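You operate a simulated robot arm through the tools that you are given. There is no shell and no other tool. Be economical: measure what you need, move in short steps, check, and stop when the job is done.

The job below is to be done with a simulated two-armed robot. You get a single attempt, and the scene is never put back.

JOB
Put both scones on the cream plate and grind sugar for them to the red line or a little over.
Fine: hold the mill while you crank, then stand it in the glass dish. Set down upright: sugar mill.

It is judged by the outcome, as a careful person would: the job done as asked, and still so three seconds after it is handed in. It fails if anything else is knocked over, pushed out of place, dropped, spilled or broken.

ROBOT AND FRAMES
Two 7-joint arms with two-finger parallel grippers on one trunk, on a base that drives. Base frame: it is fixed to the floor where the robot stands at the start and does not move with it; the origin is under the middle of the robot, x ahead of it, y to its left, z up; the surface under the hand at the start is at about z = 700. Lengths are in mm, angles in degrees, forces in N, time in s.
The left shoulder is at the start at [70, 133, 1175], the right one opposite. With the tool pointing down near the work surface each hand reaches from about 100 to 600 mm from the robot's upright axis, wherever it stands, measured 20 degrees to its own side. Places, roughly: glass dish [500, -100, 700]; mill crank [300, -400, 800]; plain cream plate (18x18x2 cm) [300, -200, 700]. Payload 1.57 kg a hand.
The TCP of each hand is the grasp point between the finger pads, 30 mm short of the fingertips. In the tool frame z runs along the fingers and y along their closing line. The gripper opens to 80 mm. The fingers are 17 mm wide and 12 mm thick; the gripper's body (40 by 82 mm) begins 80 mm behind the TCP.
Orientation is told as [roll, pitch, yaw] about the base's x, y, z axes, in that order, counted from this pose: with the fingers straight down and closing along the base's y, the tool's x points along the base's -x, its y along +y and its z along -z.

CONTROLS
- The arms move only by the tool step_arm. It takes "left_plan", "right_plan" or both (then of equal length, played together; a hand with none holds still); each is a list that holds one entry, the list of rows, each a list of 7 numbers: the turn, a rotation vector about the tool's x, y, z in degrees, then the shift along the tool's x, y, z in mm, then the opening, from 0 (shut) to 1 (fully open). In form: [[[wx, wy, wz, x, y, z, grip], ...]]. A call has 1 to 8 rows; each row is the pose to reach, as a shift and turn from the pose commanded when the call began, along the tool's axes at that moment. Each row takes 0.2 s and may step no farther than 50 mm and 8.6 degrees from the row before; otherwise, or with a gripper value out of range, the whole call is refused. A pose out of reach is approached as far as the arm can. The call stops where the force on the tool passes 60 N (or 10 N more than at its start, if that is more) or the arm is blocked; 0.2 s more then pass. The fingers move at their own pace (about 153 mm/s each) and stop on an object; they squeeze with about 30 N. The grip force told is the motor's: it shows also when the fingers shut on nothing. Time passes only in rows, and 0.2 s behind the last, so rows that repeat a pose let the fingers close. It gives the time, the measured TCP pose, the force on the tool (base axes), the opening and the grip force at its end, in the units of the frame above (readings bear some noise), with the torque about the TCP (base axes, N m) and any sound that the robot's microphone picked up, and new pictures: "pictures" is both (left out), scene, wrist or none (wrist: the cameras of the hands that moved).
- Cameras (640 x 400 px; columns grow to the right, rows downward): "scene" is now at [123.5, -33.2, 1385.3]; the picture's right is [-0.40, -0.92, 0.00], its down [-0.67, 0.30, -0.68] and it looks along [0.62, -0.27, -0.73] (base axes); focal length 244 px, centre (320, 200). "left" rides on the left gripper at [72, 7, -122] in its tool frame; the picture's right is [-0.09, 1.00, 0.00], its down [-0.84, -0.08, -0.54] and it looks along [-0.54, -0.05, 0.84] (tool axes); focal length 238 px, centre (320, 200). "right" rides on the right gripper at [72, -7, -122] in its tool frame; the picture's right is [0.09, 1.00, 0.00], its down [-0.84, 0.08, -0.54] and it looks along [-0.54, 0.05, 0.84] (tool axes); focal length 238 px, centre (320, 200). There is no depth. A picture from a camera that has moved, and an enlarged one, comes with that camera's place and axes in the base frame and with its lens.
- raise_lower(by): slides the trunk up (or, below 0, down) by that many mm; the arms and the scene camera ride with it, the base frame stays. It gives what a move gives, with no picture.
- drive_base(legs): drives the robot by 1 to 6 legs, each [ahead, left, turn to the left] in mm, mm and degrees, along the robot's own axes; the way and the turn of a leg run together, so that a leg with both is an arc; at most 1500 mm and 180 degrees a leg. The arms and the cameras ride along, it lands a little off, and it stops where it bumps. It gives what a move gives, and a new picture of the scene camera.
- pan_tilt(pan, tilt): turns the head with the scene camera to pan (to the left, within 86 degrees either way) and tilt (down, from -29 to 69), counted from straight ahead of the robot. It gives what a move gives, and a new picture of the scene camera.
- inspect(camera, box): a new picture of the part [left, top, right, bottom] of that camera's present view, enlarged. It takes no simulated time.
- finish_job(): hands the job in; it is judged then, once.

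Go step by step. Nothing tells you exact positions but the pictures and the camera data: compare them with the known pose of the tool, close in by small moves and look again before you grip or let go. The budget is 120 turns and 260 pictures, counting those below and the enlarged ones. Unless the task says otherwise, let go and move clear before handing in, and close with one line.

The tools are called after ">>>" by a JSON object that holds its "method" and its "body". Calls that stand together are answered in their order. step_arm: Moves the arms, as the interface text tells. Its arguments: {"type":"object","properties":{"left_plan":{"type":"array"},"right_plan":{"type":"array"},"pictures":{"type":"string","enum":["both","scene","wrist","none"]}},"required":[]} The other tools are called the same way: raise_lower (by) slides the trunk up or down; drive_base (legs) drives the base; pan_tilt (pan, tilt) turns the head that bears the scene camera; inspect (camera, box) takes an enlarged picture of a part of a camera's view; finish_job () hands the job in.

At the start:

```text
t: 0.0
left_eef_pos: [516.2, 3.1, 1140.9]
left_tool_rot: [-0.1, 0.1, 0.1]
left_wrist_force: [-0.4, 1.2, 0.2]
left_torque: [-0.01, 0.02, 0.0]
left_opening: 79.9
left_finger_force: 0.0
right_eef_pos: [348.6, -411.4, 1079.9]
right_tool_rot: [0.1, 0.0, 0.0]
right_wrist_force: [-0.6, 0.4, 0.2]
right_torque: [0.01, -0.01, -0.02]
right_opening: 80.2
right_finger_force: 0.0
trunk travel left (down, up): [-749.0, 191.0]
robot x, y, heading: [0.4, -0.3, -0.4]
head pan, tilt: [-23.8, 47.3]
```

scene: 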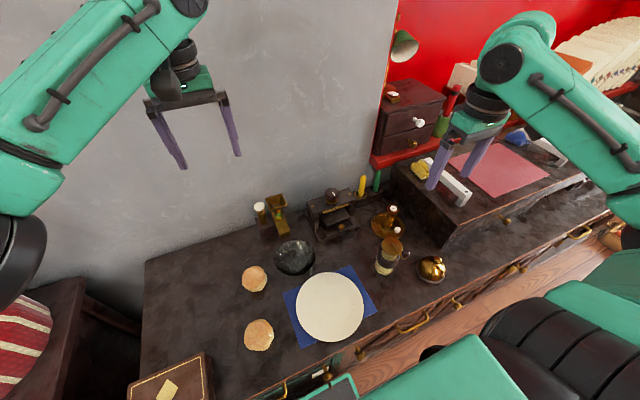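
right: 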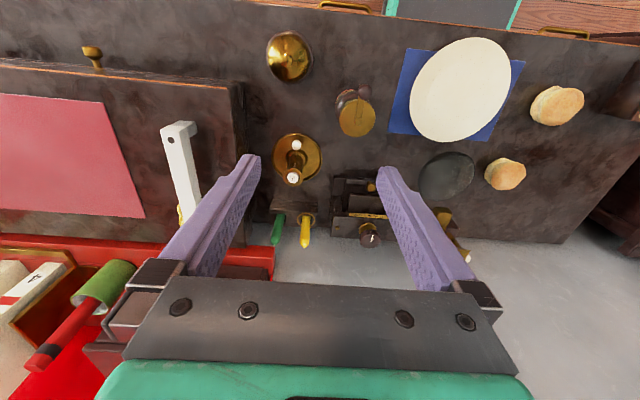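
left: 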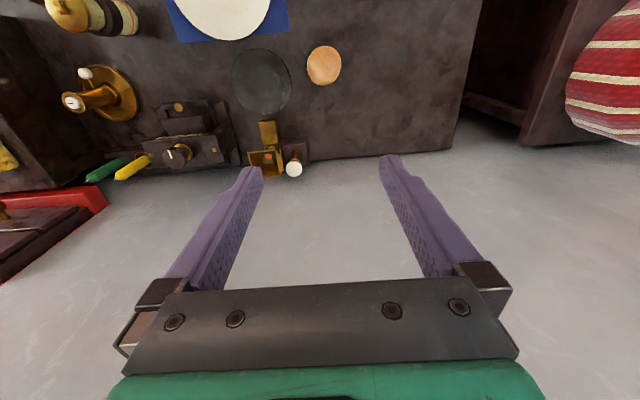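

I see the plate on a blue napkin, two scones left of it, a dark glass dish, a mill near the plate's right. I'll look closer at the work area first.

>>> {"method": "inspect", "body": {"camera": "scene", "box": [340, 170, 480, 300]}}

>>> {"method": "inspect", "body": {"camera": "scene", "box": [220, 170, 400, 360]}}

>>> {"method": "inspect", "body": {"camera": "right", "box": [240, 20, 420, 250]}}

```text
3.08 times, centred on (410, 235) of scene
camera zoom: at [123.5, -33.2, 1385.3], right [-0.4, -0.92, 0.0], down [-0.67, 0.3, -0.68], along [0.62, -0.27, -0.73], focal length 750 px, centre (43, 92)
```

zoom: 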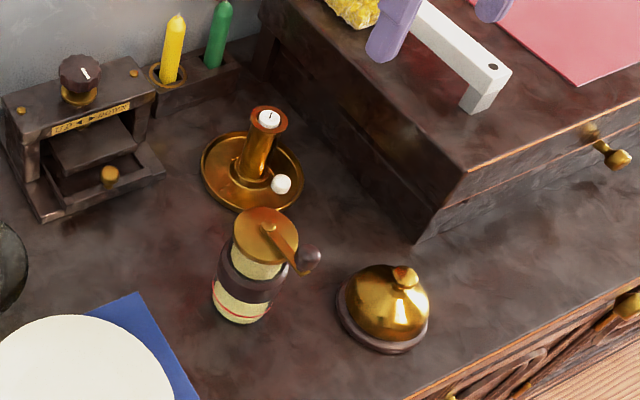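

```text
2.11 times, centred on (310, 265) of scene
camera zoom: at [123.5, -33.2, 1385.3], right [-0.4, -0.92, 0.0], down [-0.67, 0.3, -0.68], along [0.62, -0.27, -0.73], focal length 514 px, centre (341, 63)
```

zoom: 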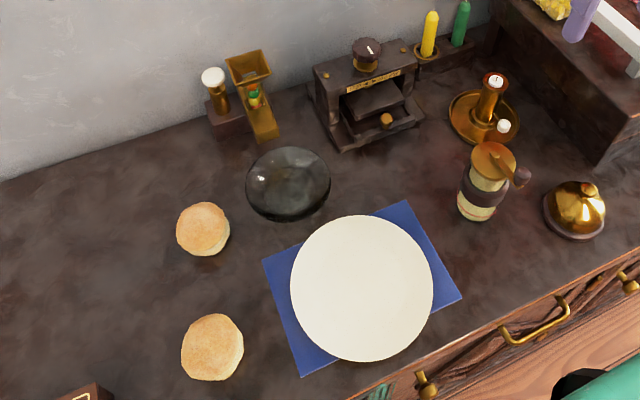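

```text
1.74 times, centred on (330, 135) of right
camera zoom: at [276.4, -419.5, 1199.3], right [-0.09, 1.0, 0.0], down [0.84, 0.08, 0.54], along [0.54, 0.05, -0.84], focal length 414 px, centre (303, 313)
```

zoom: 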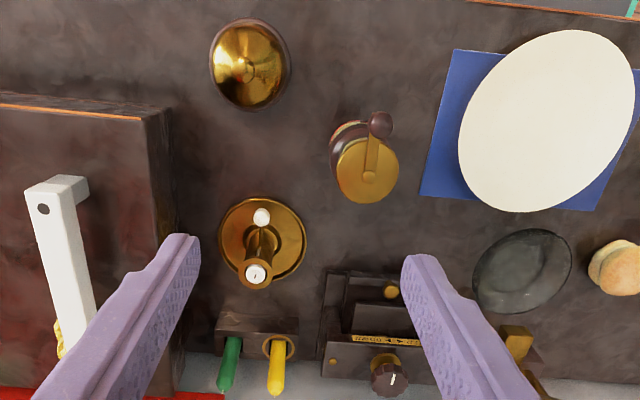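

The mill stands near (355, -350), knob near (320, -357); scones near (478, 9) and (330, 34), plate near (324, -151), dish near (498, -118). I'll shift the base right so both hands can work at the mill.

>>> {"method": "drive_base", "body": {"legs": [[0, -200, 0]]}}

>>> {"method": "pan_tilt", "body": {"pan": -22, "tilt": 55}}

>>> {"method": "inspect", "body": {"camera": "scene", "box": [220, 100, 380, 200]}}

```text
t: 1.6
left_eef_pos: [517.3, -194.5, 1142.2]
left_tool_rot: [0.0, 0.1, 0.1]
left_wrist_force: [0.0, -0.3, -0.8]
left_torque: [-0.02, 0.02, 0.01]
left_opening: 79.9
left_finger_force: 0.0
right_eef_pos: [349.5, -609.6, 1079.3]
right_tool_rot: [-0.1, 0.0, 0.1]
right_wrist_force: [0.4, 0.6, -0.8]
right_torque: [0.0, -0.02, 0.0]
right_opening: 80.1
right_finger_force: 0.1
trunk travel left (down, up): [-749.0, 191.0]
robot x, y, heading: [0.8, -200.7, -0.3]
head pan, tilt: [-23.8, 47.3]
camera scene: at [123.5, -231.5, 1385.4], right [-0.4, -0.92, 0.0], down [-0.67, 0.3, -0.68], along [0.62, -0.27, -0.73], focal length 244 px, centre (320, 200)
```

scene: 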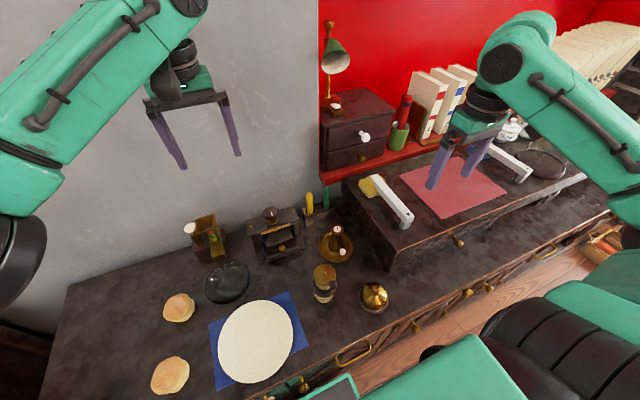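

```text
t: 2.3
left_eef_pos: [518.1, -196.4, 1141.7]
left_tool_rot: [-0.1, 0.1, 0.1]
left_wrist_force: [0.4, -0.7, -0.5]
left_torque: [0.02, 0.01, -0.01]
left_opening: 80.1
left_finger_force: 0.1
right_eef_pos: [348.9, -611.9, 1079.2]
right_tool_rot: [0.1, -0.1, 0.1]
right_wrist_force: [0.7, 0.0, 0.5]
right_torque: [-0.02, 0.0, -0.02]
right_opening: 79.9
right_finger_force: 0.0
trunk travel left (down, up): [-749.0, 191.0]
robot x, y, heading: [2.5, -200.9, 0.1]
head pan, tilt: [-22.0, 55.0]
camera scene: at [117.7, -229.2, 1375.1], right [-0.37, -0.93, 0.0], down [-0.76, 0.31, -0.57], along [0.53, -0.21, -0.82], focal length 244 px, centre (320, 200)
```

scene: 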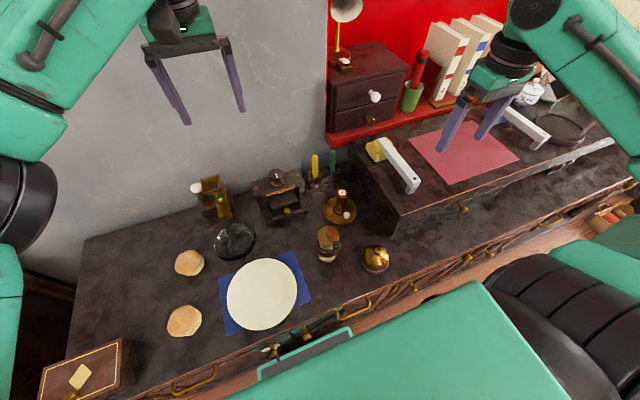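

```text
4.00 times, centred on (300, 150) of scene
camera zoom: at [117.7, -229.2, 1375.1], right [-0.37, -0.93, 0.0], down [-0.76, 0.31, -0.57], along [0.53, -0.21, -0.82], focal length 976 px, centre (400, 400)
```

zoom: 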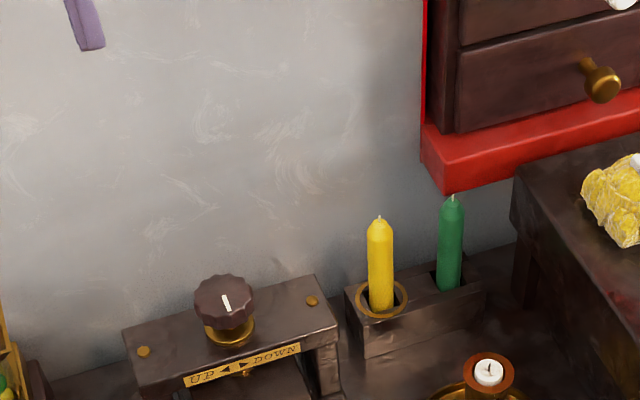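

>>> {"method": "inspect", "body": {"camera": "scene", "box": [290, 200, 370, 280]}}

>>> {"method": "inspect", "body": {"camera": "scene", "box": [150, 190, 310, 350]}}

```text
5.00 times, centred on (330, 240) of scene
camera zoom: at [117.7, -229.2, 1375.1], right [-0.37, -0.93, 0.0], down [-0.76, 0.31, -0.57], along [0.53, -0.21, -0.82], focal length 1220 px, centre (270, 0)
```

zoom: 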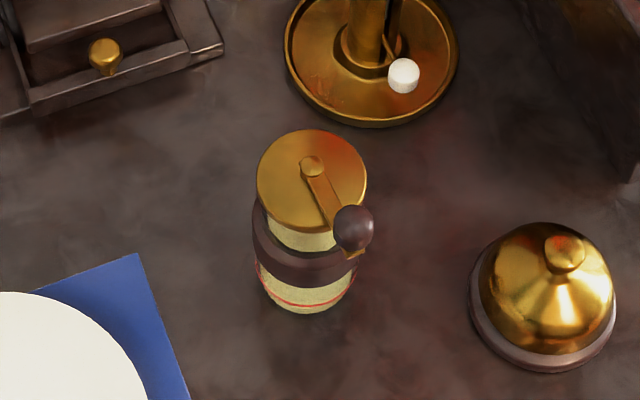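

```text
2.50 times, centred on (230, 270) of scene
camera zoom: at [117.7, -229.2, 1375.1], right [-0.37, -0.93, 0.0], down [-0.76, 0.31, -0.57], along [0.53, -0.21, -0.82], focal length 610 px, centre (545, 25)
```

zoom: 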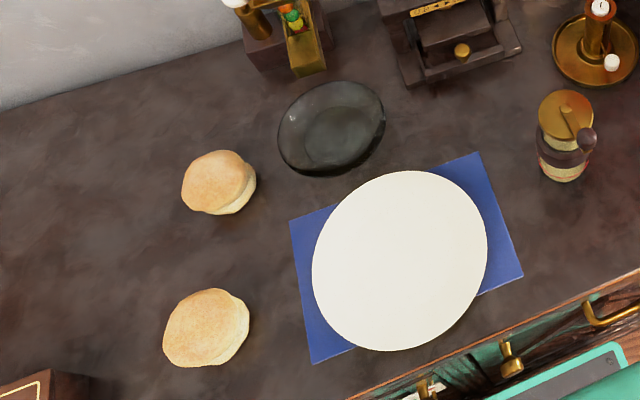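

The mill's cap is near (360, -349, 840) and the knob near (321, -353, 853), crank radius about 38. I'll back the base off so the right hand can come at the mill from the front, tilted forward.

>>> {"method": "drive_base", "body": {"legs": [[-150, 0, 0]]}}

>>> {"method": "step_arm", "body": {"right_plan": [[[0, -8.5, 0, 0, 37, 11, 1], [0, -17, 0, 0, 74, 22, 1], [0, -25.5, 0, 0, 111, 33, 1], [0, -34, 0, 0, 148, 44, 1], [0, -42.5, 0, 0, 185, 55, 1], [0, -51, 0, 0, 222, 66, 1], [0, -59.5, 0, 0, 260, 77, 1], [0, -60, 0, 0, 262, 80, 1]]]}}

```text
t: 3.6
left_eef_pos: [371.9, -193.8, 1140.9]
left_tool_rot: [0.0, 0.2, 0.5]
left_wrist_force: [0.5, -0.8, 0.0]
left_torque: [0.03, 0.01, 0.0]
left_opening: 80.1
left_finger_force: 0.0
right_eef_pos: [206.2, -609.8, 1078.0]
right_tool_rot: [0.0, 0.1, 0.4]
right_wrist_force: [-0.2, 0.1, -0.3]
right_torque: [-0.02, 0.02, 0.02]
right_opening: 80.3
right_finger_force: 0.0
trunk travel left (down, up): [-749.0, 191.0]
robot x, y, heading: [-145.8, -197.8, 0.3]
head pan, tilt: [-22.0, 55.0]
camera scene: at [-26.2, -228.3, 1374.8], right [-0.37, -0.93, 0.0], down [-0.76, 0.3, -0.57], along [0.53, -0.21, -0.82], focal length 244 px, centre (320, 200)
```

scene: 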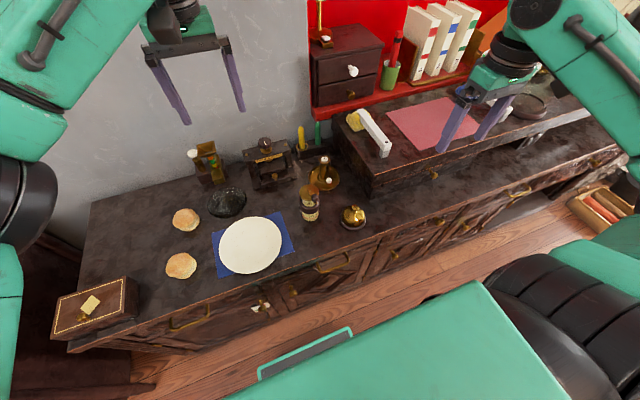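

```text
t: 5.2
left_eef_pos: [371.2, -198.0, 1141.0]
left_tool_rot: [0.4, 0.1, 0.5]
left_wrist_force: [0.8, -0.6, -0.8]
left_torque: [0.03, 0.03, 0.03]
left_opening: 79.7
left_finger_force: 0.1
right_eef_pos: [294.4, -470.9, 1014.5]
right_tool_rot: [-18.7, -50.0, 11.8]
right_wrist_force: [0.1, -0.6, 0.0]
right_torque: [0.04, -0.02, 0.04]
right_opening: 79.9
right_finger_force: 0.0
right hand out of reach, approached as far as the arm can: row 3, 4, 5, 6, 7
trunk travel left (down, up): [-749.0, 191.0]
robot x, y, heading: [-149.2, -196.7, 0.4]
head pan, tilt: [-22.0, 55.0]
stopped in row 7 (right hand): the arm was blocked; the commanded pose is now the measured one
camera scene: at [-28.3, -233.9, 1374.9], right [-0.37, -0.93, 0.0], down [-0.76, 0.31, -0.57], along [0.53, -0.21, -0.82], focal length 244 px, centre (320, 200)
camera right: at [152.9, -468.7, 1033.2], right [-0.01, 0.96, -0.28], down [0.11, 0.28, 0.96], along [0.99, -0.02, -0.11], focal length 238 px, centre (320, 200)
```

scene: 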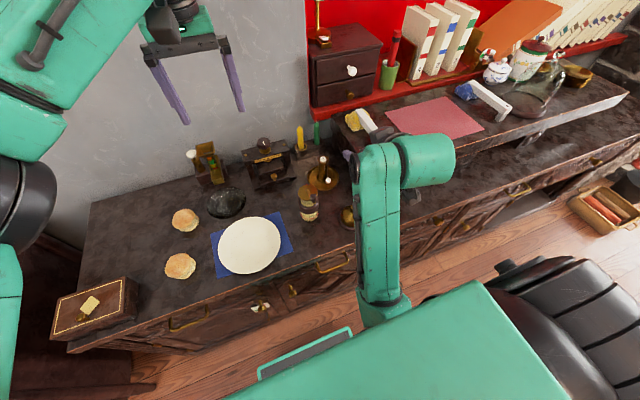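
right: 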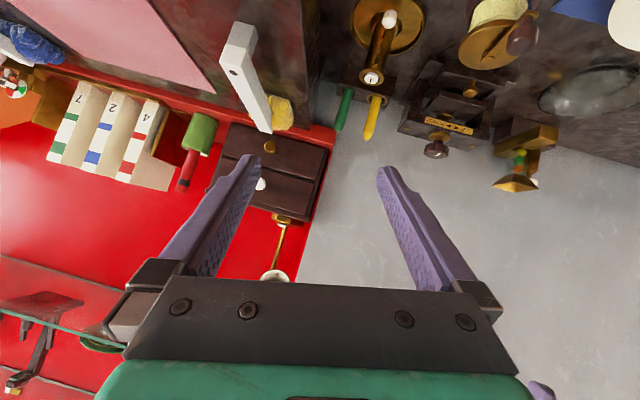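

The right hand halted short, out of reach so close in. I'll carry it further out over the counter in front of the mill, with the right tilt.

>>> {"method": "step_arm", "body": {"right_plan": [[[-2.2, -2.2, 2, 18, 33, 13, 1], [-4.4, -4.4, 4, 36, 66, 26, 1], [-6.6, -6.6, 6, 55, 99, 38, 1], [-8.9, -8.8, 8.2, 73, 132, 51, 1], [-8.9, -8.8, 8.2, 73, 132, 51, 1]]]}}

```text
t: 6.4
left_eef_pos: [370.7, -192.5, 1142.1]
left_tool_rot: [0.0, 0.1, 0.5]
left_wrist_force: [-0.3, 0.0, -0.1]
left_torque: [-0.01, -0.02, -0.02]
left_opening: 80.0
left_finger_force: 0.1
right_eef_pos: [296.1, -363.8, 900.4]
right_tool_rot: [-11.0, -60.5, 12.3]
right_wrist_force: [-0.5, -0.1, -0.3]
right_torque: [-0.01, 0.02, 0.02]
right_opening: 80.1
right_finger_force: 0.1
trunk travel left (down, up): [-749.0, 191.0]
robot x, y, heading: [-149.1, -200.1, 0.4]
head pan, tilt: [-22.0, 55.0]
camera scene: at [-28.6, -228.4, 1375.0], right [-0.37, -0.93, 0.0], down [-0.76, 0.3, -0.57], along [0.53, -0.21, -0.82], focal length 244 px, centre (320, 200)
camera right: at [153.0, -379.9, 895.8], right [-0.09, 0.98, -0.17], down [-0.07, 0.17, 0.98], along [0.99, 0.1, 0.06], focal length 238 px, centre (320, 200)
```

scene: 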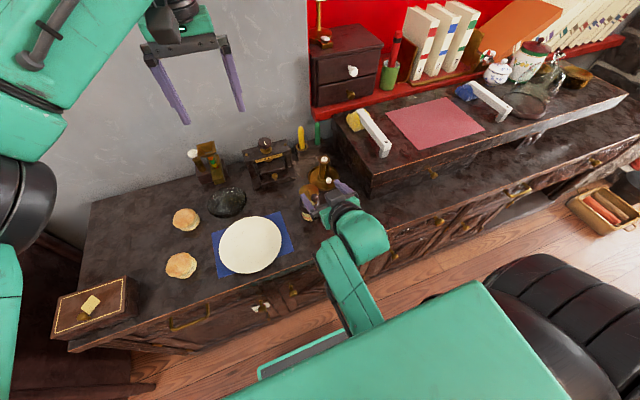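
right: 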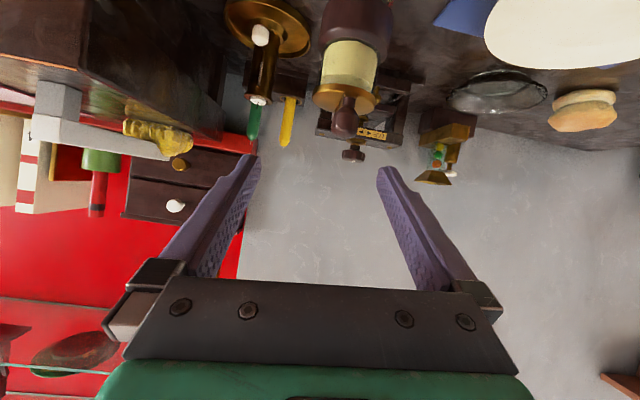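

The mill shows upside down in the right wrist view, its band at about z 765–793. I'll back up a little, descend to band height in front of it and level the roll.

>>> {"method": "step_arm", "body": {"right_plan": [[[0, 0, 3, 18, 15, -36, 1], [0, 0, 6, 49, 18, -19, 1], [0, 0, 6, 80, 21, -2, 1], [0, 0, 6, 110, 25, 15, 1], [0, 0, 6, 110, 25, 15, 1]]]}}

```text
t: 6.9
left_eef_pos: [368.3, -192.3, 1142.2]
left_tool_rot: [0.0, 0.0, 0.6]
left_wrist_force: [-0.7, -0.2, 0.3]
left_torque: [-0.02, -0.01, 0.0]
left_opening: 80.3
left_finger_force: 0.0
right_eef_pos: [253.5, -341.9, 898.1]
right_tool_rot: [-11.1, -60.7, 14.6]
right_wrist_force: [0.4, -0.3, 0.1]
right_torque: [-0.01, -0.01, 0.01]
right_opening: 80.0
right_finger_force: 0.0
trunk travel left (down, up): [-749.0, 191.0]
robot x, y, heading: [-149.6, -200.4, 0.5]
head pan, tilt: [-22.0, 55.0]
stopped in row 2 (right hand): the arm was blocked; the commanded pose is now the measured one
camera scene: at [-31.8, -227.7, 1375.3], right [-0.37, -0.93, 0.0], down [-0.76, 0.3, -0.58], along [0.53, -0.21, -0.82], focal length 244 px, centre (320, 200)
camera right: at [111.8, -362.6, 892.1], right [-0.13, 0.98, -0.18], down [-0.09, 0.17, 0.98], along [0.99, 0.14, 0.06], focal length 238 px, centre (320, 200)
```

scene: 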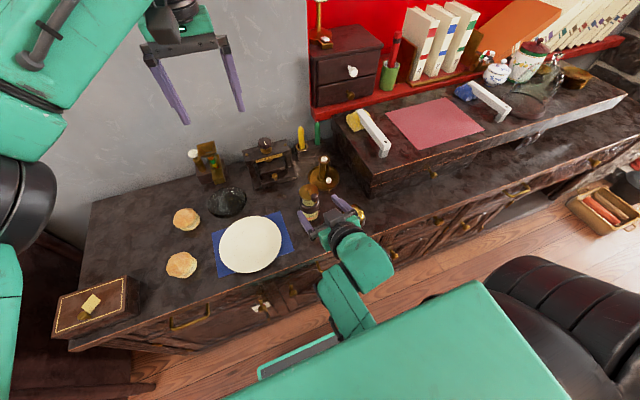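
right: 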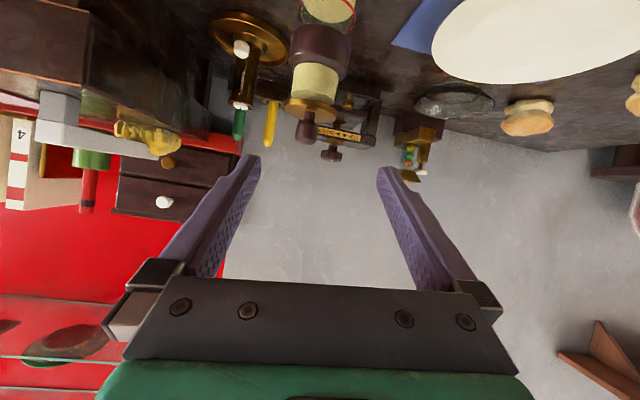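

The arm is folding too tightly against the trunk. I'll back off another 100 mm and then bring the hand forward and down.

>>> {"method": "drive_base", "body": {"legs": [[-110, 0, 0]]}}

```text
t: 8.1
left_eef_pos: [260.9, -193.1, 1140.9]
left_tool_rot: [-0.1, 0.1, 0.6]
left_wrist_force: [0.7, -0.4, -0.3]
left_torque: [0.0, 0.03, -0.02]
left_opening: 80.2
left_finger_force: 0.1
right_eef_pos: [146.3, -342.1, 895.4]
right_tool_rot: [-11.1, -60.5, 14.7]
right_wrist_force: [-0.2, 0.1, 0.3]
right_torque: [-0.01, -0.02, -0.01]
right_opening: 80.2
right_finger_force: 0.0
trunk travel left (down, up): [-749.0, 191.0]
robot x, y, heading: [-253.1, -198.3, 0.5]
head pan, tilt: [-22.0, 55.0]
camera scene: at [-138.4, -228.4, 1374.9], right [-0.37, -0.93, 0.0], down [-0.76, 0.3, -0.57], along [0.53, -0.21, -0.82], focal length 244 px, centre (320, 200)
```

scene: 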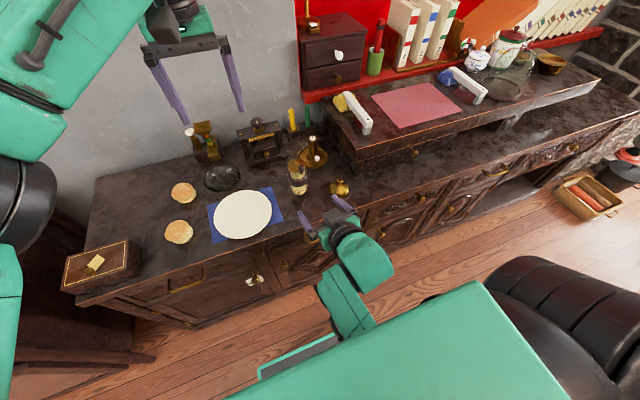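

Clear room now; I'll move the right hand to the pre-grasp point in front of the mill at about (255, -351, 800).

>>> {"method": "step_arm", "body": {"right_plan": [[[0.4, 0.3, 1.8, 8, -2, 35, 1], [0.8, 0.6, 3.6, 16, -4, 70, 1], [1.3, 0.9, 5.4, 24, -7, 105, 1], [1.7, 1.2, 7.2, 32, -9, 141, 1], [1.7, 1.2, 7.2, 32, -9, 141, 1]]]}}

```text
t: 9.3
left_eef_pos: [259.8, -191.4, 1141.9]
left_tool_rot: [-0.1, 0.0, 0.6]
left_wrist_force: [-0.1, -0.6, 0.8]
left_torque: [0.0, 0.01, 0.03]
left_opening: 80.0
left_finger_force: 0.0
right_eef_pos: [248.4, -364.8, 793.4]
right_tool_rot: [-5.4, -59.3, 5.2]
right_wrist_force: [0.5, 0.3, 0.1]
right_torque: [-0.04, 0.03, 0.01]
right_opening: 80.2
right_finger_force: 0.1
trunk travel left (down, up): [-749.0, 191.0]
robot x, y, heading: [-256.2, -203.1, 0.3]
head pan, tilt: [-22.0, 55.0]
camera scene: at [-140.8, -228.3, 1375.2], right [-0.37, -0.93, 0.0], down [-0.76, 0.3, -0.57], along [0.53, -0.21, -0.82], focal length 244 px, centre (320, 200)
camera right: at [106.1, -373.9, 792.0], right [-0.06, 0.99, -0.13], down [-0.04, 0.12, 0.99], along [1.0, 0.06, 0.04], focal length 238 px, centre (320, 200)
```

scene: 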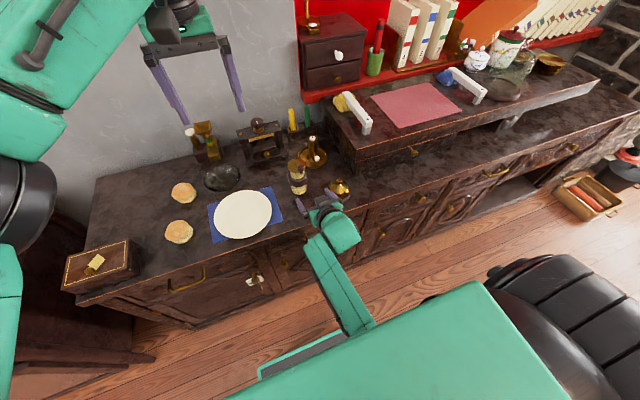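
right: 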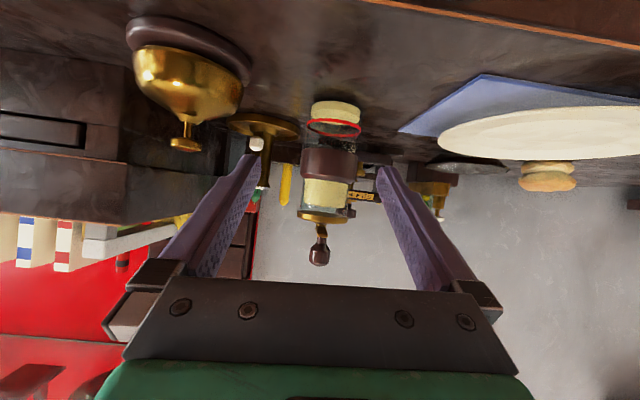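

>>> {"method": "inspect", "body": {"camera": "right", "box": [270, 85, 380, 275]}}

```text
2.11 times, centred on (325, 180) of right
camera zoom: at [106.1, -373.9, 792.0], right [-0.06, 0.99, -0.13], down [-0.04, 0.12, 0.99], along [1.0, 0.06, 0.04], focal length 502 px, centre (310, 242)
```

zoom: 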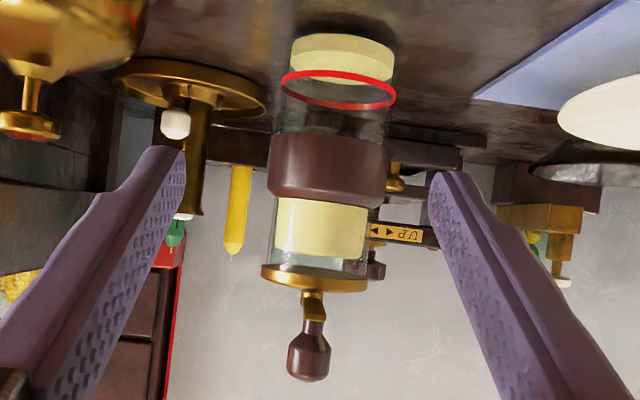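

The wrist view shows everything: sugar in the lower jar just below the red line, dark band at z 754–781, mill axis near (359, -354), knob at z 835–859. I'll align with the band and move partly in.

>>> {"method": "step_arm", "body": {"right_plan": [[[0, 0, 2.7, 21, 12, 13, 1], [0, 0, 2.7, 9, 12, 33, 1], [0, 0, 2.7, -3, 12, 53, 1], [0, 0, 2.7, -15, 12, 73, 1], [0, 0, 2.7, -15, 12, 73, 1]]], "pictures": "wrist"}}

```text
t: 9.9
left_eef_pos: [260.9, -191.6, 1141.4]
left_tool_rot: [0.0, 0.1, 0.6]
left_wrist_force: [-0.4, 0.2, -0.2]
left_torque: [0.0, 0.03, 0.02]
left_opening: 79.8
left_finger_force: 0.0
right_eef_pos: [265.6, -384.7, 764.1]
right_tool_rot: [-10.8, -58.9, 9.1]
right_wrist_force: [-0.4, -0.6, -0.6]
right_torque: [0.03, -0.02, 0.02]
right_opening: 80.0
right_finger_force: 0.1
trunk travel left (down, up): [-749.0, 191.0]
robot x, y, heading: [-254.8, -200.6, 0.4]
head pan, tilt: [-22.0, 55.0]
stopped in row 3 (right hand): the arm was blocked; the commanded pose is now the measured one
camera right: at [123.7, -392.6, 763.4], right [-0.04, 0.98, -0.18], down [-0.04, 0.17, 0.98], along [1.0, 0.05, 0.03], focal length 238 px, centre (320, 200)
```

right: 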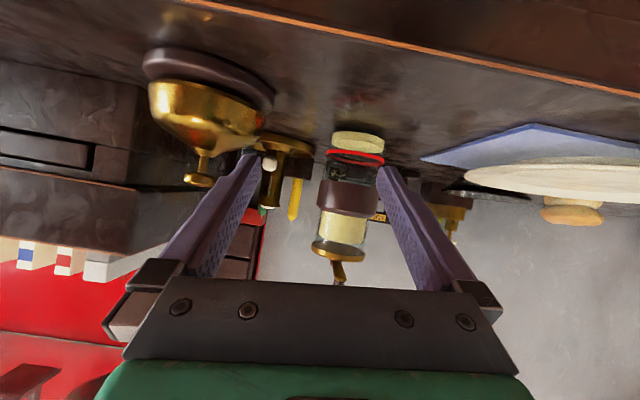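

The arm stopped again, likely at a joint limit. I'll look at its shape before changing the trunk height.

>>> {"method": "pan_tilt", "body": {"pan": -20, "tilt": 62}}

```text
t: 10.6
left_eef_pos: [260.7, -190.1, 1141.6]
left_tool_rot: [0.0, 0.1, 0.5]
left_wrist_force: [-0.4, -0.9, -0.1]
left_torque: [-0.01, -0.02, 0.0]
left_opening: 79.8
left_finger_force: 0.0
right_eef_pos: [265.0, -384.3, 764.1]
right_tool_rot: [-10.8, -58.9, 9.2]
right_wrist_force: [0.7, 0.9, 0.2]
right_torque: [0.0, 0.04, 0.0]
right_opening: 79.7
right_finger_force: 0.0
trunk travel left (down, up): [-749.0, 191.0]
robot x, y, heading: [-257.9, -201.5, 0.5]
head pan, tilt: [-20.0, 62.0]
camera scene: at [-146.2, -223.5, 1366.7], right [-0.34, -0.94, 0.0], down [-0.83, 0.3, -0.47], along [0.44, -0.16, -0.88], focal length 244 px, centre (320, 200)
```

scene: 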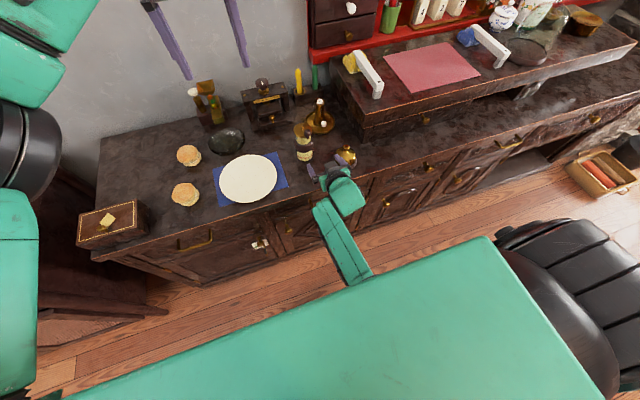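

The right elbow seems tucked under the body, so I'll gain more distance: back another 110 mm and extend the arm further.

>>> {"method": "drive_base", "body": {"legs": [[-110, 0, 0]]}}

```text
t: 11.8
left_eef_pos: [150.9, -192.1, 1140.7]
left_tool_rot: [0.0, 0.2, 0.9]
left_wrist_force: [0.1, -0.1, 0.1]
left_torque: [-0.02, -0.04, -0.01]
left_opening: 80.2
left_finger_force: 0.0
right_eef_pos: [156.5, -384.1, 764.6]
right_tool_rot: [-10.8, -58.8, 9.3]
right_wrist_force: [0.8, 0.2, -0.4]
right_torque: [0.0, 0.01, 0.02]
right_opening: 80.1
right_finger_force: 0.0
trunk travel left (down, up): [-749.0, 191.0]
robot x, y, heading: [-364.0, -202.8, 0.7]
head pan, tilt: [-20.0, 62.0]
camera scene: at [-254.5, -224.1, 1366.6], right [-0.33, -0.94, 0.0], down [-0.83, 0.29, -0.47], along [0.44, -0.16, -0.88], focal length 244 px, centre (320, 200)
```

scene: 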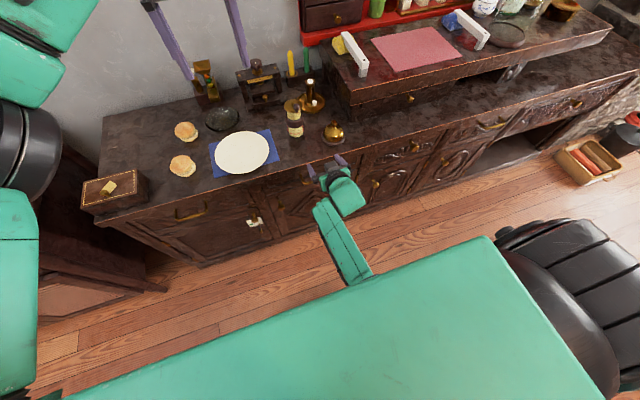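

>>> {"method": "step_arm", "body": {"right_plan": [[[-0.9, 0, 1.6, -18, 10, 26, 1], [-1.9, 0, 3.2, -36, 20, 52, 1], [-2.8, 0, 4.8, -54, 29, 77, 1], [-2.8, 0, 4.8, -54, 29, 77, 1]]]}}

```text
t: 12.9
left_eef_pos: [150.5, -191.8, 1141.5]
left_tool_rot: [0.1, 0.1, 0.7]
left_wrist_force: [-0.2, 0.7, 0.6]
left_torque: [-0.02, 0.0, 0.0]
left_opening: 80.0
left_finger_force: 0.0
right_eef_pos: [242.1, -390.4, 759.6]
right_tool_rot: [-7.8, -58.2, 5.6]
right_wrist_force: [0.8, -0.7, -0.5]
right_torque: [-0.03, -0.04, 0.04]
right_opening: 80.2
right_finger_force: 0.0
trunk travel left (down, up): [-749.0, 191.0]
robot x, y, heading: [-368.0, -200.0, 0.7]
head pan, tilt: [-20.0, 62.0]
stopped in row 4 (right hand): the arm was blocked; the commanded pose is now the measured one
camera scene: at [-255.9, -224.3, 1366.7], right [-0.33, -0.94, 0.0], down [-0.83, 0.29, -0.47], along [0.44, -0.16, -0.88], focal length 244 px, centre (320, 200)
camera right: at [100.2, -398.1, 761.4], right [-0.03, 0.99, -0.15], down [-0.02, 0.15, 0.99], along [1.0, 0.03, 0.02], focal length 238 px, centre (320, 200)
```

scene: 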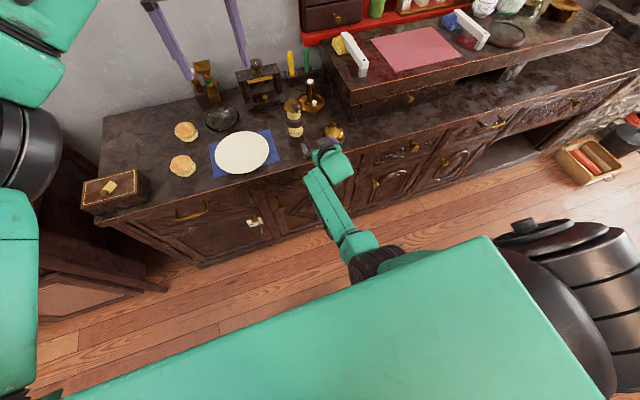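
right: 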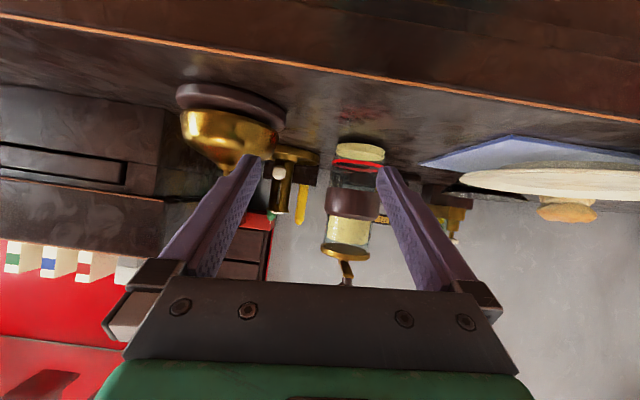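

The straight-on approach keeps getting blocked, so I'll come in diagonally from the front right (over the dome, in front of the raised box) with the elbow out. First lift and yaw the right hand.

>>> {"method": "step_arm", "body": {"right_plan": [[[-5.6, -0.5, -2.9, -25, -2, -16, 1], [-11.2, -1, -5.8, -51, -4, -31, 1], [-16.9, -1.4, -8.7, -76, -6, -47, 1], [-22.5, -1.9, -11.6, -102, -9, -63, 1], [-28.1, -2.4, -14.5, -108, -24, -52, 1], [-33.7, -2.9, -17.4, -113, -38, -41, 1], [-39.4, -3.3, -20.3, -119, -53, -30, 1], [-45, -3.8, -23.2, -124, -67, -19, 1]]]}}

```text
t: 14.8
left_eef_pos: [151.6, -192.4, 1140.0]
left_tool_rot: [0.0, 0.2, 0.8]
left_wrist_force: [0.6, 0.2, -0.8]
left_torque: [0.01, -0.06, 0.0]
left_opening: 79.7
left_finger_force: 0.1
right_eef_pos: [293.2, -451.4, 881.4]
right_tool_rot: [-1.3, -60.5, 50.9]
right_wrist_force: [0.6, -0.2, -0.1]
right_torque: [0.0, 0.0, 0.04]
right_opening: 79.9
right_finger_force: 0.0
trunk travel left (down, up): [-749.0, 191.0]
robot x, y, heading: [-368.3, -200.0, 0.5]
head pan, tilt: [-20.0, 62.0]
camera scene: at [-253.8, -224.0, 1366.5], right [-0.33, -0.94, 0.0], down [-0.83, 0.29, -0.47], along [0.44, -0.16, -0.88], focal length 244 px, centre (320, 200)
camera right: at [206.5, -564.7, 877.4], right [-0.79, 0.61, -0.09], down [-0.11, 0.01, 0.99], along [0.6, 0.79, 0.06], focal length 238 px, centre (320, 200)
```

scene: 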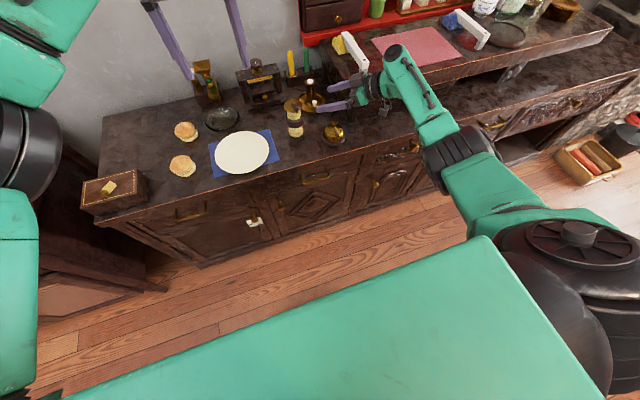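
right: 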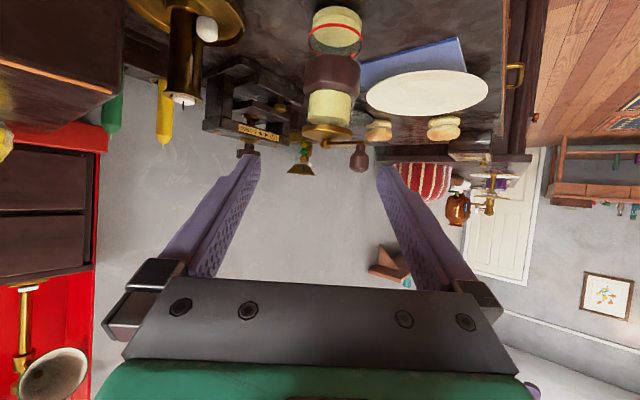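

With the elbow out this pose works, but the wrist camera would end over the dome. I'll turn the yaw back to about 18° while keeping the elbow out.

>>> {"method": "step_arm", "body": {"right_plan": [[[5.7, 0.1, 3.2, 5, 13, 10, 1], [11.5, 0.2, 6.5, 10, 26, 20, 1], [17.2, 0.2, 9.7, 15, 39, 30, 1], [23, 0.3, 13, 20, 52, 40, 1], [28.7, 0.4, 16.2, 25, 66, 49, 1], [28.7, 0.4, 16.2, 25, 66, 49, 1]]]}}

```text
t: 16.1
left_eef_pos: [150.4, -193.1, 1142.1]
left_tool_rot: [0.1, 0.1, 0.8]
left_wrist_force: [0.9, -0.2, -0.2]
left_torque: [-0.04, 0.04, 0.0]
left_opening: 79.8
left_finger_force: 0.1
right_eef_pos: [261.3, -384.1, 834.5]
right_tool_rot: [-1.5, -60.4, 17.8]
right_wrist_force: [0.3, -0.5, 0.4]
right_torque: [0.02, 0.0, -0.02]
right_opening: 80.1
right_finger_force: 0.1
trunk travel left (down, up): [-749.0, 191.0]
robot x, y, heading: [-368.7, -204.4, 0.5]
head pan, tilt: [-20.0, 62.0]
camera scene: at [-255.5, -225.0, 1366.7], right [-0.33, -0.94, 0.0], down [-0.83, 0.29, -0.47], along [0.44, -0.16, -0.88], focal length 244 px, centre (320, 200)
camera right: at [126.9, -432.7, 829.9], right [-0.33, 0.94, -0.09], down [-0.08, 0.07, 0.99], along [0.94, 0.33, 0.06], focal length 238 px, centre (320, 200)
```

scene: 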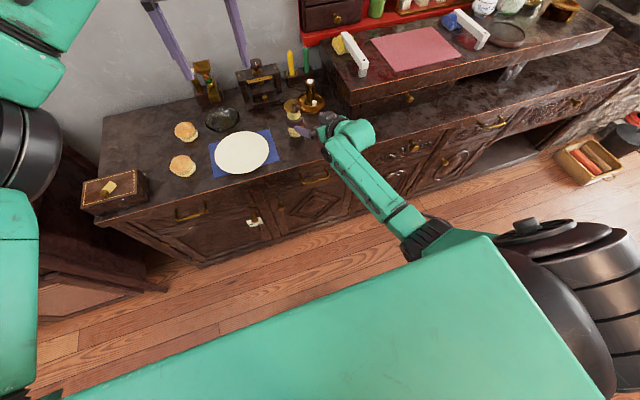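
right: 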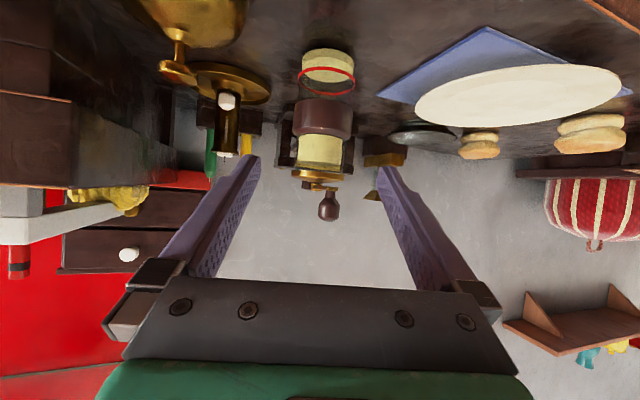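

The mill is centred between the fingers along the tool axis. I'll slide in along it partway and look.

>>> {"method": "step_arm", "body": {"right_plan": [[[0, 0, 0, 3, 0, 40, 1], [0, 0, 0, 6, 0, 85, 1], [0, 0, 0, 6, 0, 85, 1]]]}}

```text
t: 16.9
left_eef_pos: [149.7, -191.9, 1142.6]
left_tool_rot: [0.0, 0.0, 0.8]
left_wrist_force: [-0.3, -0.6, -1.1]
left_torque: [0.01, 0.0, -0.03]
left_opening: 79.6
left_finger_force: 0.1
right_eef_pos: [327.8, -363.7, 788.0]
right_tool_rot: [-1.7, -60.6, 18.3]
right_wrist_force: [-1.3, 0.1, 0.7]
right_torque: [-0.01, -0.02, -0.03]
right_opening: 80.1
right_finger_force: 0.1
trunk travel left (down, up): [-749.0, 191.0]
robot x, y, heading: [-364.9, -198.7, 0.5]
head pan, tilt: [-20.0, 62.0]
camera scene: at [-257.0, -224.7, 1366.8], right [-0.33, -0.94, 0.0], down [-0.83, 0.29, -0.47], along [0.44, -0.16, -0.88], focal length 244 px, centre (320, 200)
camera right: at [193.5, -412.4, 783.5], right [-0.33, 0.94, -0.1], down [-0.09, 0.07, 0.99], along [0.94, 0.34, 0.06], focal length 238 px, centre (320, 200)
```

scene: 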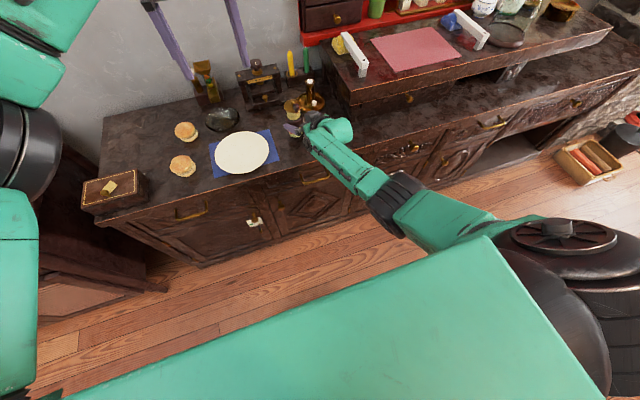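
right: 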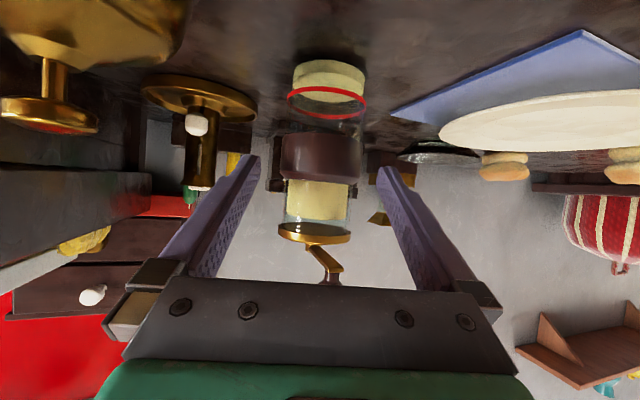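

Centred well. Slide the last 36 mm and close on the band.

>>> {"method": "step_arm", "body": {"right_plan": [[[0, 0, 0, 1, 0, 18, 1], [0, 0, 0, 3, 0, 36, 1], [0, 0, 0, 3, 0, 36, 1], [0, 0, 0, 3, 0, 36, 0.8], [0, 0, 0, 3, 0, 36, 0.7], [0, 0, 0, 3, 0, 36, 0.5], [0, 0, 0, 3, 0, 36, 0.3], [0, 0, 0, 3, 0, 36, 0.3]]]}}

```text
t: 18.8
left_eef_pos: [149.6, -192.5, 1141.4]
left_tool_rot: [0.0, 0.1, 0.8]
left_wrist_force: [-1.6, 0.3, 0.0]
left_torque: [0.01, -0.01, -0.02]
left_opening: 80.0
left_finger_force: 0.0
right_eef_pos: [343.3, -357.8, 776.5]
right_tool_rot: [-1.8, -60.6, 18.1]
right_wrist_force: [0.9, -1.2, 1.1]
right_torque: [0.01, -0.14, -0.07]
right_opening: 59.1
right_finger_force: 30.2
right hand out of reach, approached as far as the arm can: row 2, 3, 4, 5, 6, 7, 8
trunk travel left (down, up): [-749.0, 191.0]
robot x, y, heading: [-367.1, -203.9, 0.6]
head pan, tilt: [-20.0, 62.0]
camera scene: at [-255.6, -224.4, 1366.7], right [-0.33, -0.94, 0.0], down [-0.83, 0.29, -0.47], along [0.44, -0.16, -0.88], focal length 244 px, centre (320, 200)
camera right: at [207.9, -405.8, 772.3], right [-0.33, 0.94, -0.09], down [-0.08, 0.07, 0.99], along [0.94, 0.33, 0.06], focal length 238 px, centre (320, 200)
```

scene: 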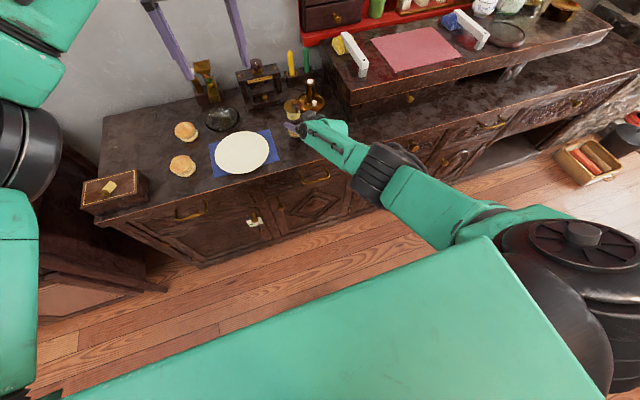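
right: 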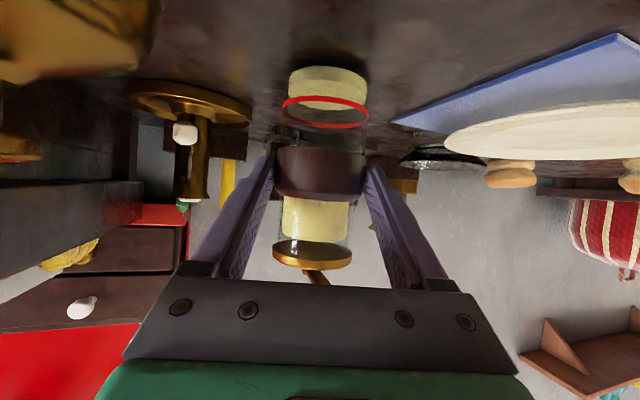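

Gripping works, but the arm is at full stretch. I'll let go, back out, bring the base 90 mm closer and come in again with room to lift.

>>> {"method": "step_arm", "body": {"right_plan": [[[0, 0, 0, 0, 0, 0, 1], [0, 0, 0, 0, 0, 0, 1], [0, 0, 0, 0, 0, -45, 1], [0, 0, 0, 2, 0, -90, 1], [0, 0, 0, 4, -14, -137, 1], [0, 0, 0, 7, -28, -183, 1], [0, 0, 0, 7, -28, -183, 1]]], "pictures": "none"}}

>>> {"method": "drive_base", "body": {"legs": [[90, 0, 0]]}}

>>> {"method": "inspect", "body": {"camera": "right", "box": [0, 0, 640, 400]}}

```text
t: 20.4
left_eef_pos: [151.8, -190.5, 1140.9]
left_tool_rot: [0.0, 0.2, 0.9]
left_wrist_force: [0.1, -0.8, 1.1]
left_torque: [0.0, -0.01, -0.02]
left_opening: 79.7
left_finger_force: 0.0
right_eef_pos: [193.4, -427.7, 860.0]
right_tool_rot: [-1.8, -60.4, 18.2]
right_wrist_force: [0.7, -0.2, -0.6]
right_torque: [-0.02, 0.01, -0.01]
right_opening: 80.1
right_finger_force: 0.1
trunk travel left (down, up): [-749.0, 191.0]
robot x, y, heading: [-369.1, -201.2, 0.7]
head pan, tilt: [-20.0, 62.0]
```

```text
t: 21.4
left_eef_pos: [236.6, -190.8, 1142.5]
left_tool_rot: [-0.1, 0.0, 1.0]
left_wrist_force: [-0.7, -0.3, 0.4]
left_torque: [0.0, -0.02, 0.02]
left_opening: 80.2
left_finger_force: 0.1
right_eef_pos: [278.3, -426.2, 861.9]
right_tool_rot: [-1.6, -60.4, 18.2]
right_wrist_force: [0.6, -0.2, -0.2]
right_torque: [0.03, 0.02, -0.01]
right_opening: 80.1
right_finger_force: 0.0
trunk travel left (down, up): [-749.0, 191.0]
robot x, y, heading: [-278.8, -197.7, 0.4]
head pan, tilt: [-20.0, 62.0]
camera scene: at [-170.0, -223.0, 1366.9], right [-0.33, -0.94, 0.0], down [-0.83, 0.29, -0.47], along [0.44, -0.16, -0.88], focal length 244 px, centre (320, 200)
```

scene: 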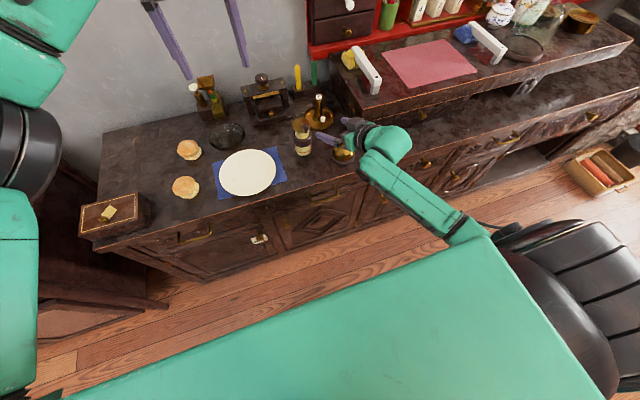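

```text
1.00 times, centred on (320, 200) of right (not enlarged: the box is as wide or as high as the picture)
camera zoom: at [145.3, -476.0, 857.0], right [-0.33, 0.94, -0.1], down [-0.08, 0.07, 0.99], along [0.94, 0.34, 0.06], focal length 238 px, centre (320, 200)
```

zoom: 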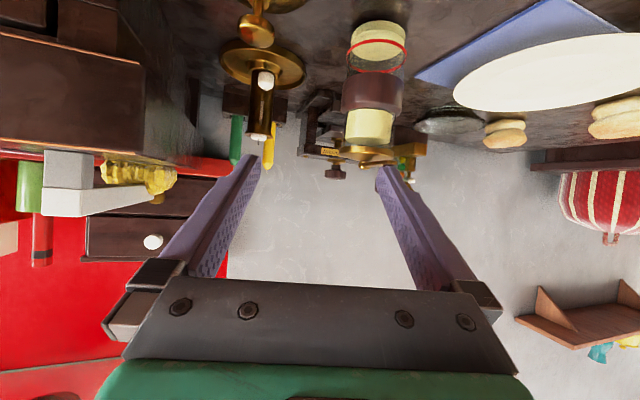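

>>> {"method": "step_arm", "body": {"right_plan": [[[0, 0, 0, 5, 5, -25, 1], [0, 0, 0, 18, 30, -10, 1], [0, 0, 0, 33, 44, 15, 1], [0, 0, 0, 33, 44, 15, 1]]], "pictures": "wrist"}}

```text
t: 22.4
left_eef_pos: [236.9, -190.2, 1141.9]
left_tool_rot: [-0.1, 0.0, 0.9]
left_wrist_force: [-0.2, 1.0, -0.2]
left_torque: [0.01, -0.02, 0.0]
left_opening: 80.0
left_finger_force: 0.1
right_eef_pos: [264.1, -389.3, 825.7]
right_tool_rot: [-1.6, -60.5, 18.2]
right_wrist_force: [-0.2, 0.7, -0.4]
right_torque: [-0.02, 0.0, -0.01]
right_opening: 80.0
right_finger_force: 0.1
trunk travel left (down, up): [-749.0, 191.0]
robot x, y, heading: [-279.1, -199.8, 0.5]
head pan, tilt: [-20.0, 62.0]
camera right: at [129.2, -437.8, 821.7], right [-0.33, 0.94, -0.09], down [-0.08, 0.07, 0.99], along [0.94, 0.34, 0.06], focal length 238 px, centre (320, 200)
```

right: 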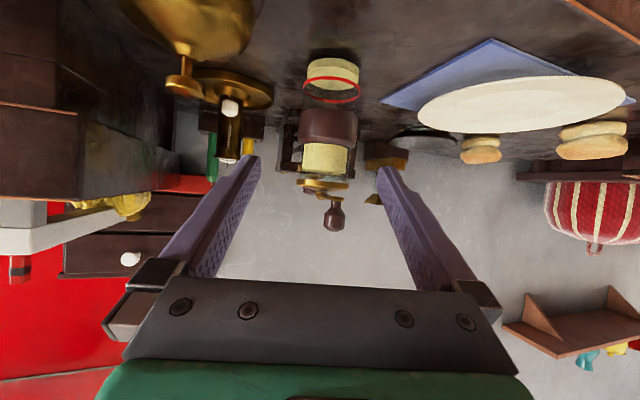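

>>> {"method": "step_arm", "body": {"right_plan": [[[0, 0, 0, 0, 6, 40, 1], [0, 0, 0, 0, 6, 80, 1], [0, 0, 0, 0, 6, 98, 1], [0, 0, 0, 0, 6, 116, 1], [0, 0, 0, 0, 6, 116, 1]]], "pictures": "wrist"}}

```text
t: 23.6
left_eef_pos: [238.3, -189.6, 1141.6]
left_tool_rot: [0.0, 0.1, 1.0]
left_wrist_force: [-0.6, -0.1, 0.7]
left_torque: [0.0, 0.02, 0.02]
left_opening: 80.1
left_finger_force: 0.1
right_eef_pos: [359.9, -352.3, 769.5]
right_tool_rot: [-1.7, -60.5, 18.3]
right_wrist_force: [-0.2, -0.2, -0.3]
right_torque: [0.02, 0.01, -0.03]
right_opening: 80.0
right_finger_force: 0.1
trunk travel left (down, up): [-749.0, 191.0]
robot x, y, heading: [-279.5, -200.3, 0.7]
head pan, tilt: [-20.0, 62.0]
camera right: at [224.7, -401.0, 765.3], right [-0.33, 0.94, -0.09], down [-0.08, 0.07, 0.99], along [0.94, 0.34, 0.06], focal length 238 px, centre (320, 200)
```

right: 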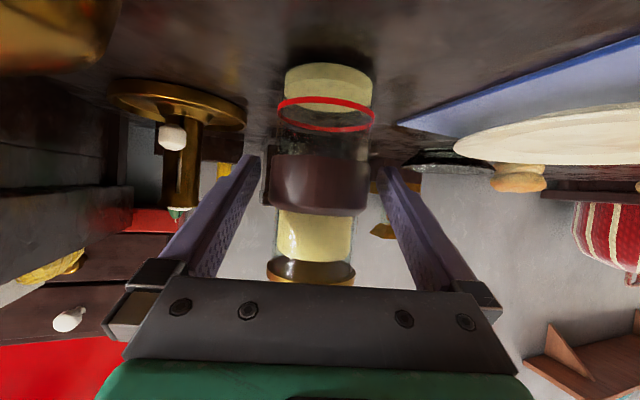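

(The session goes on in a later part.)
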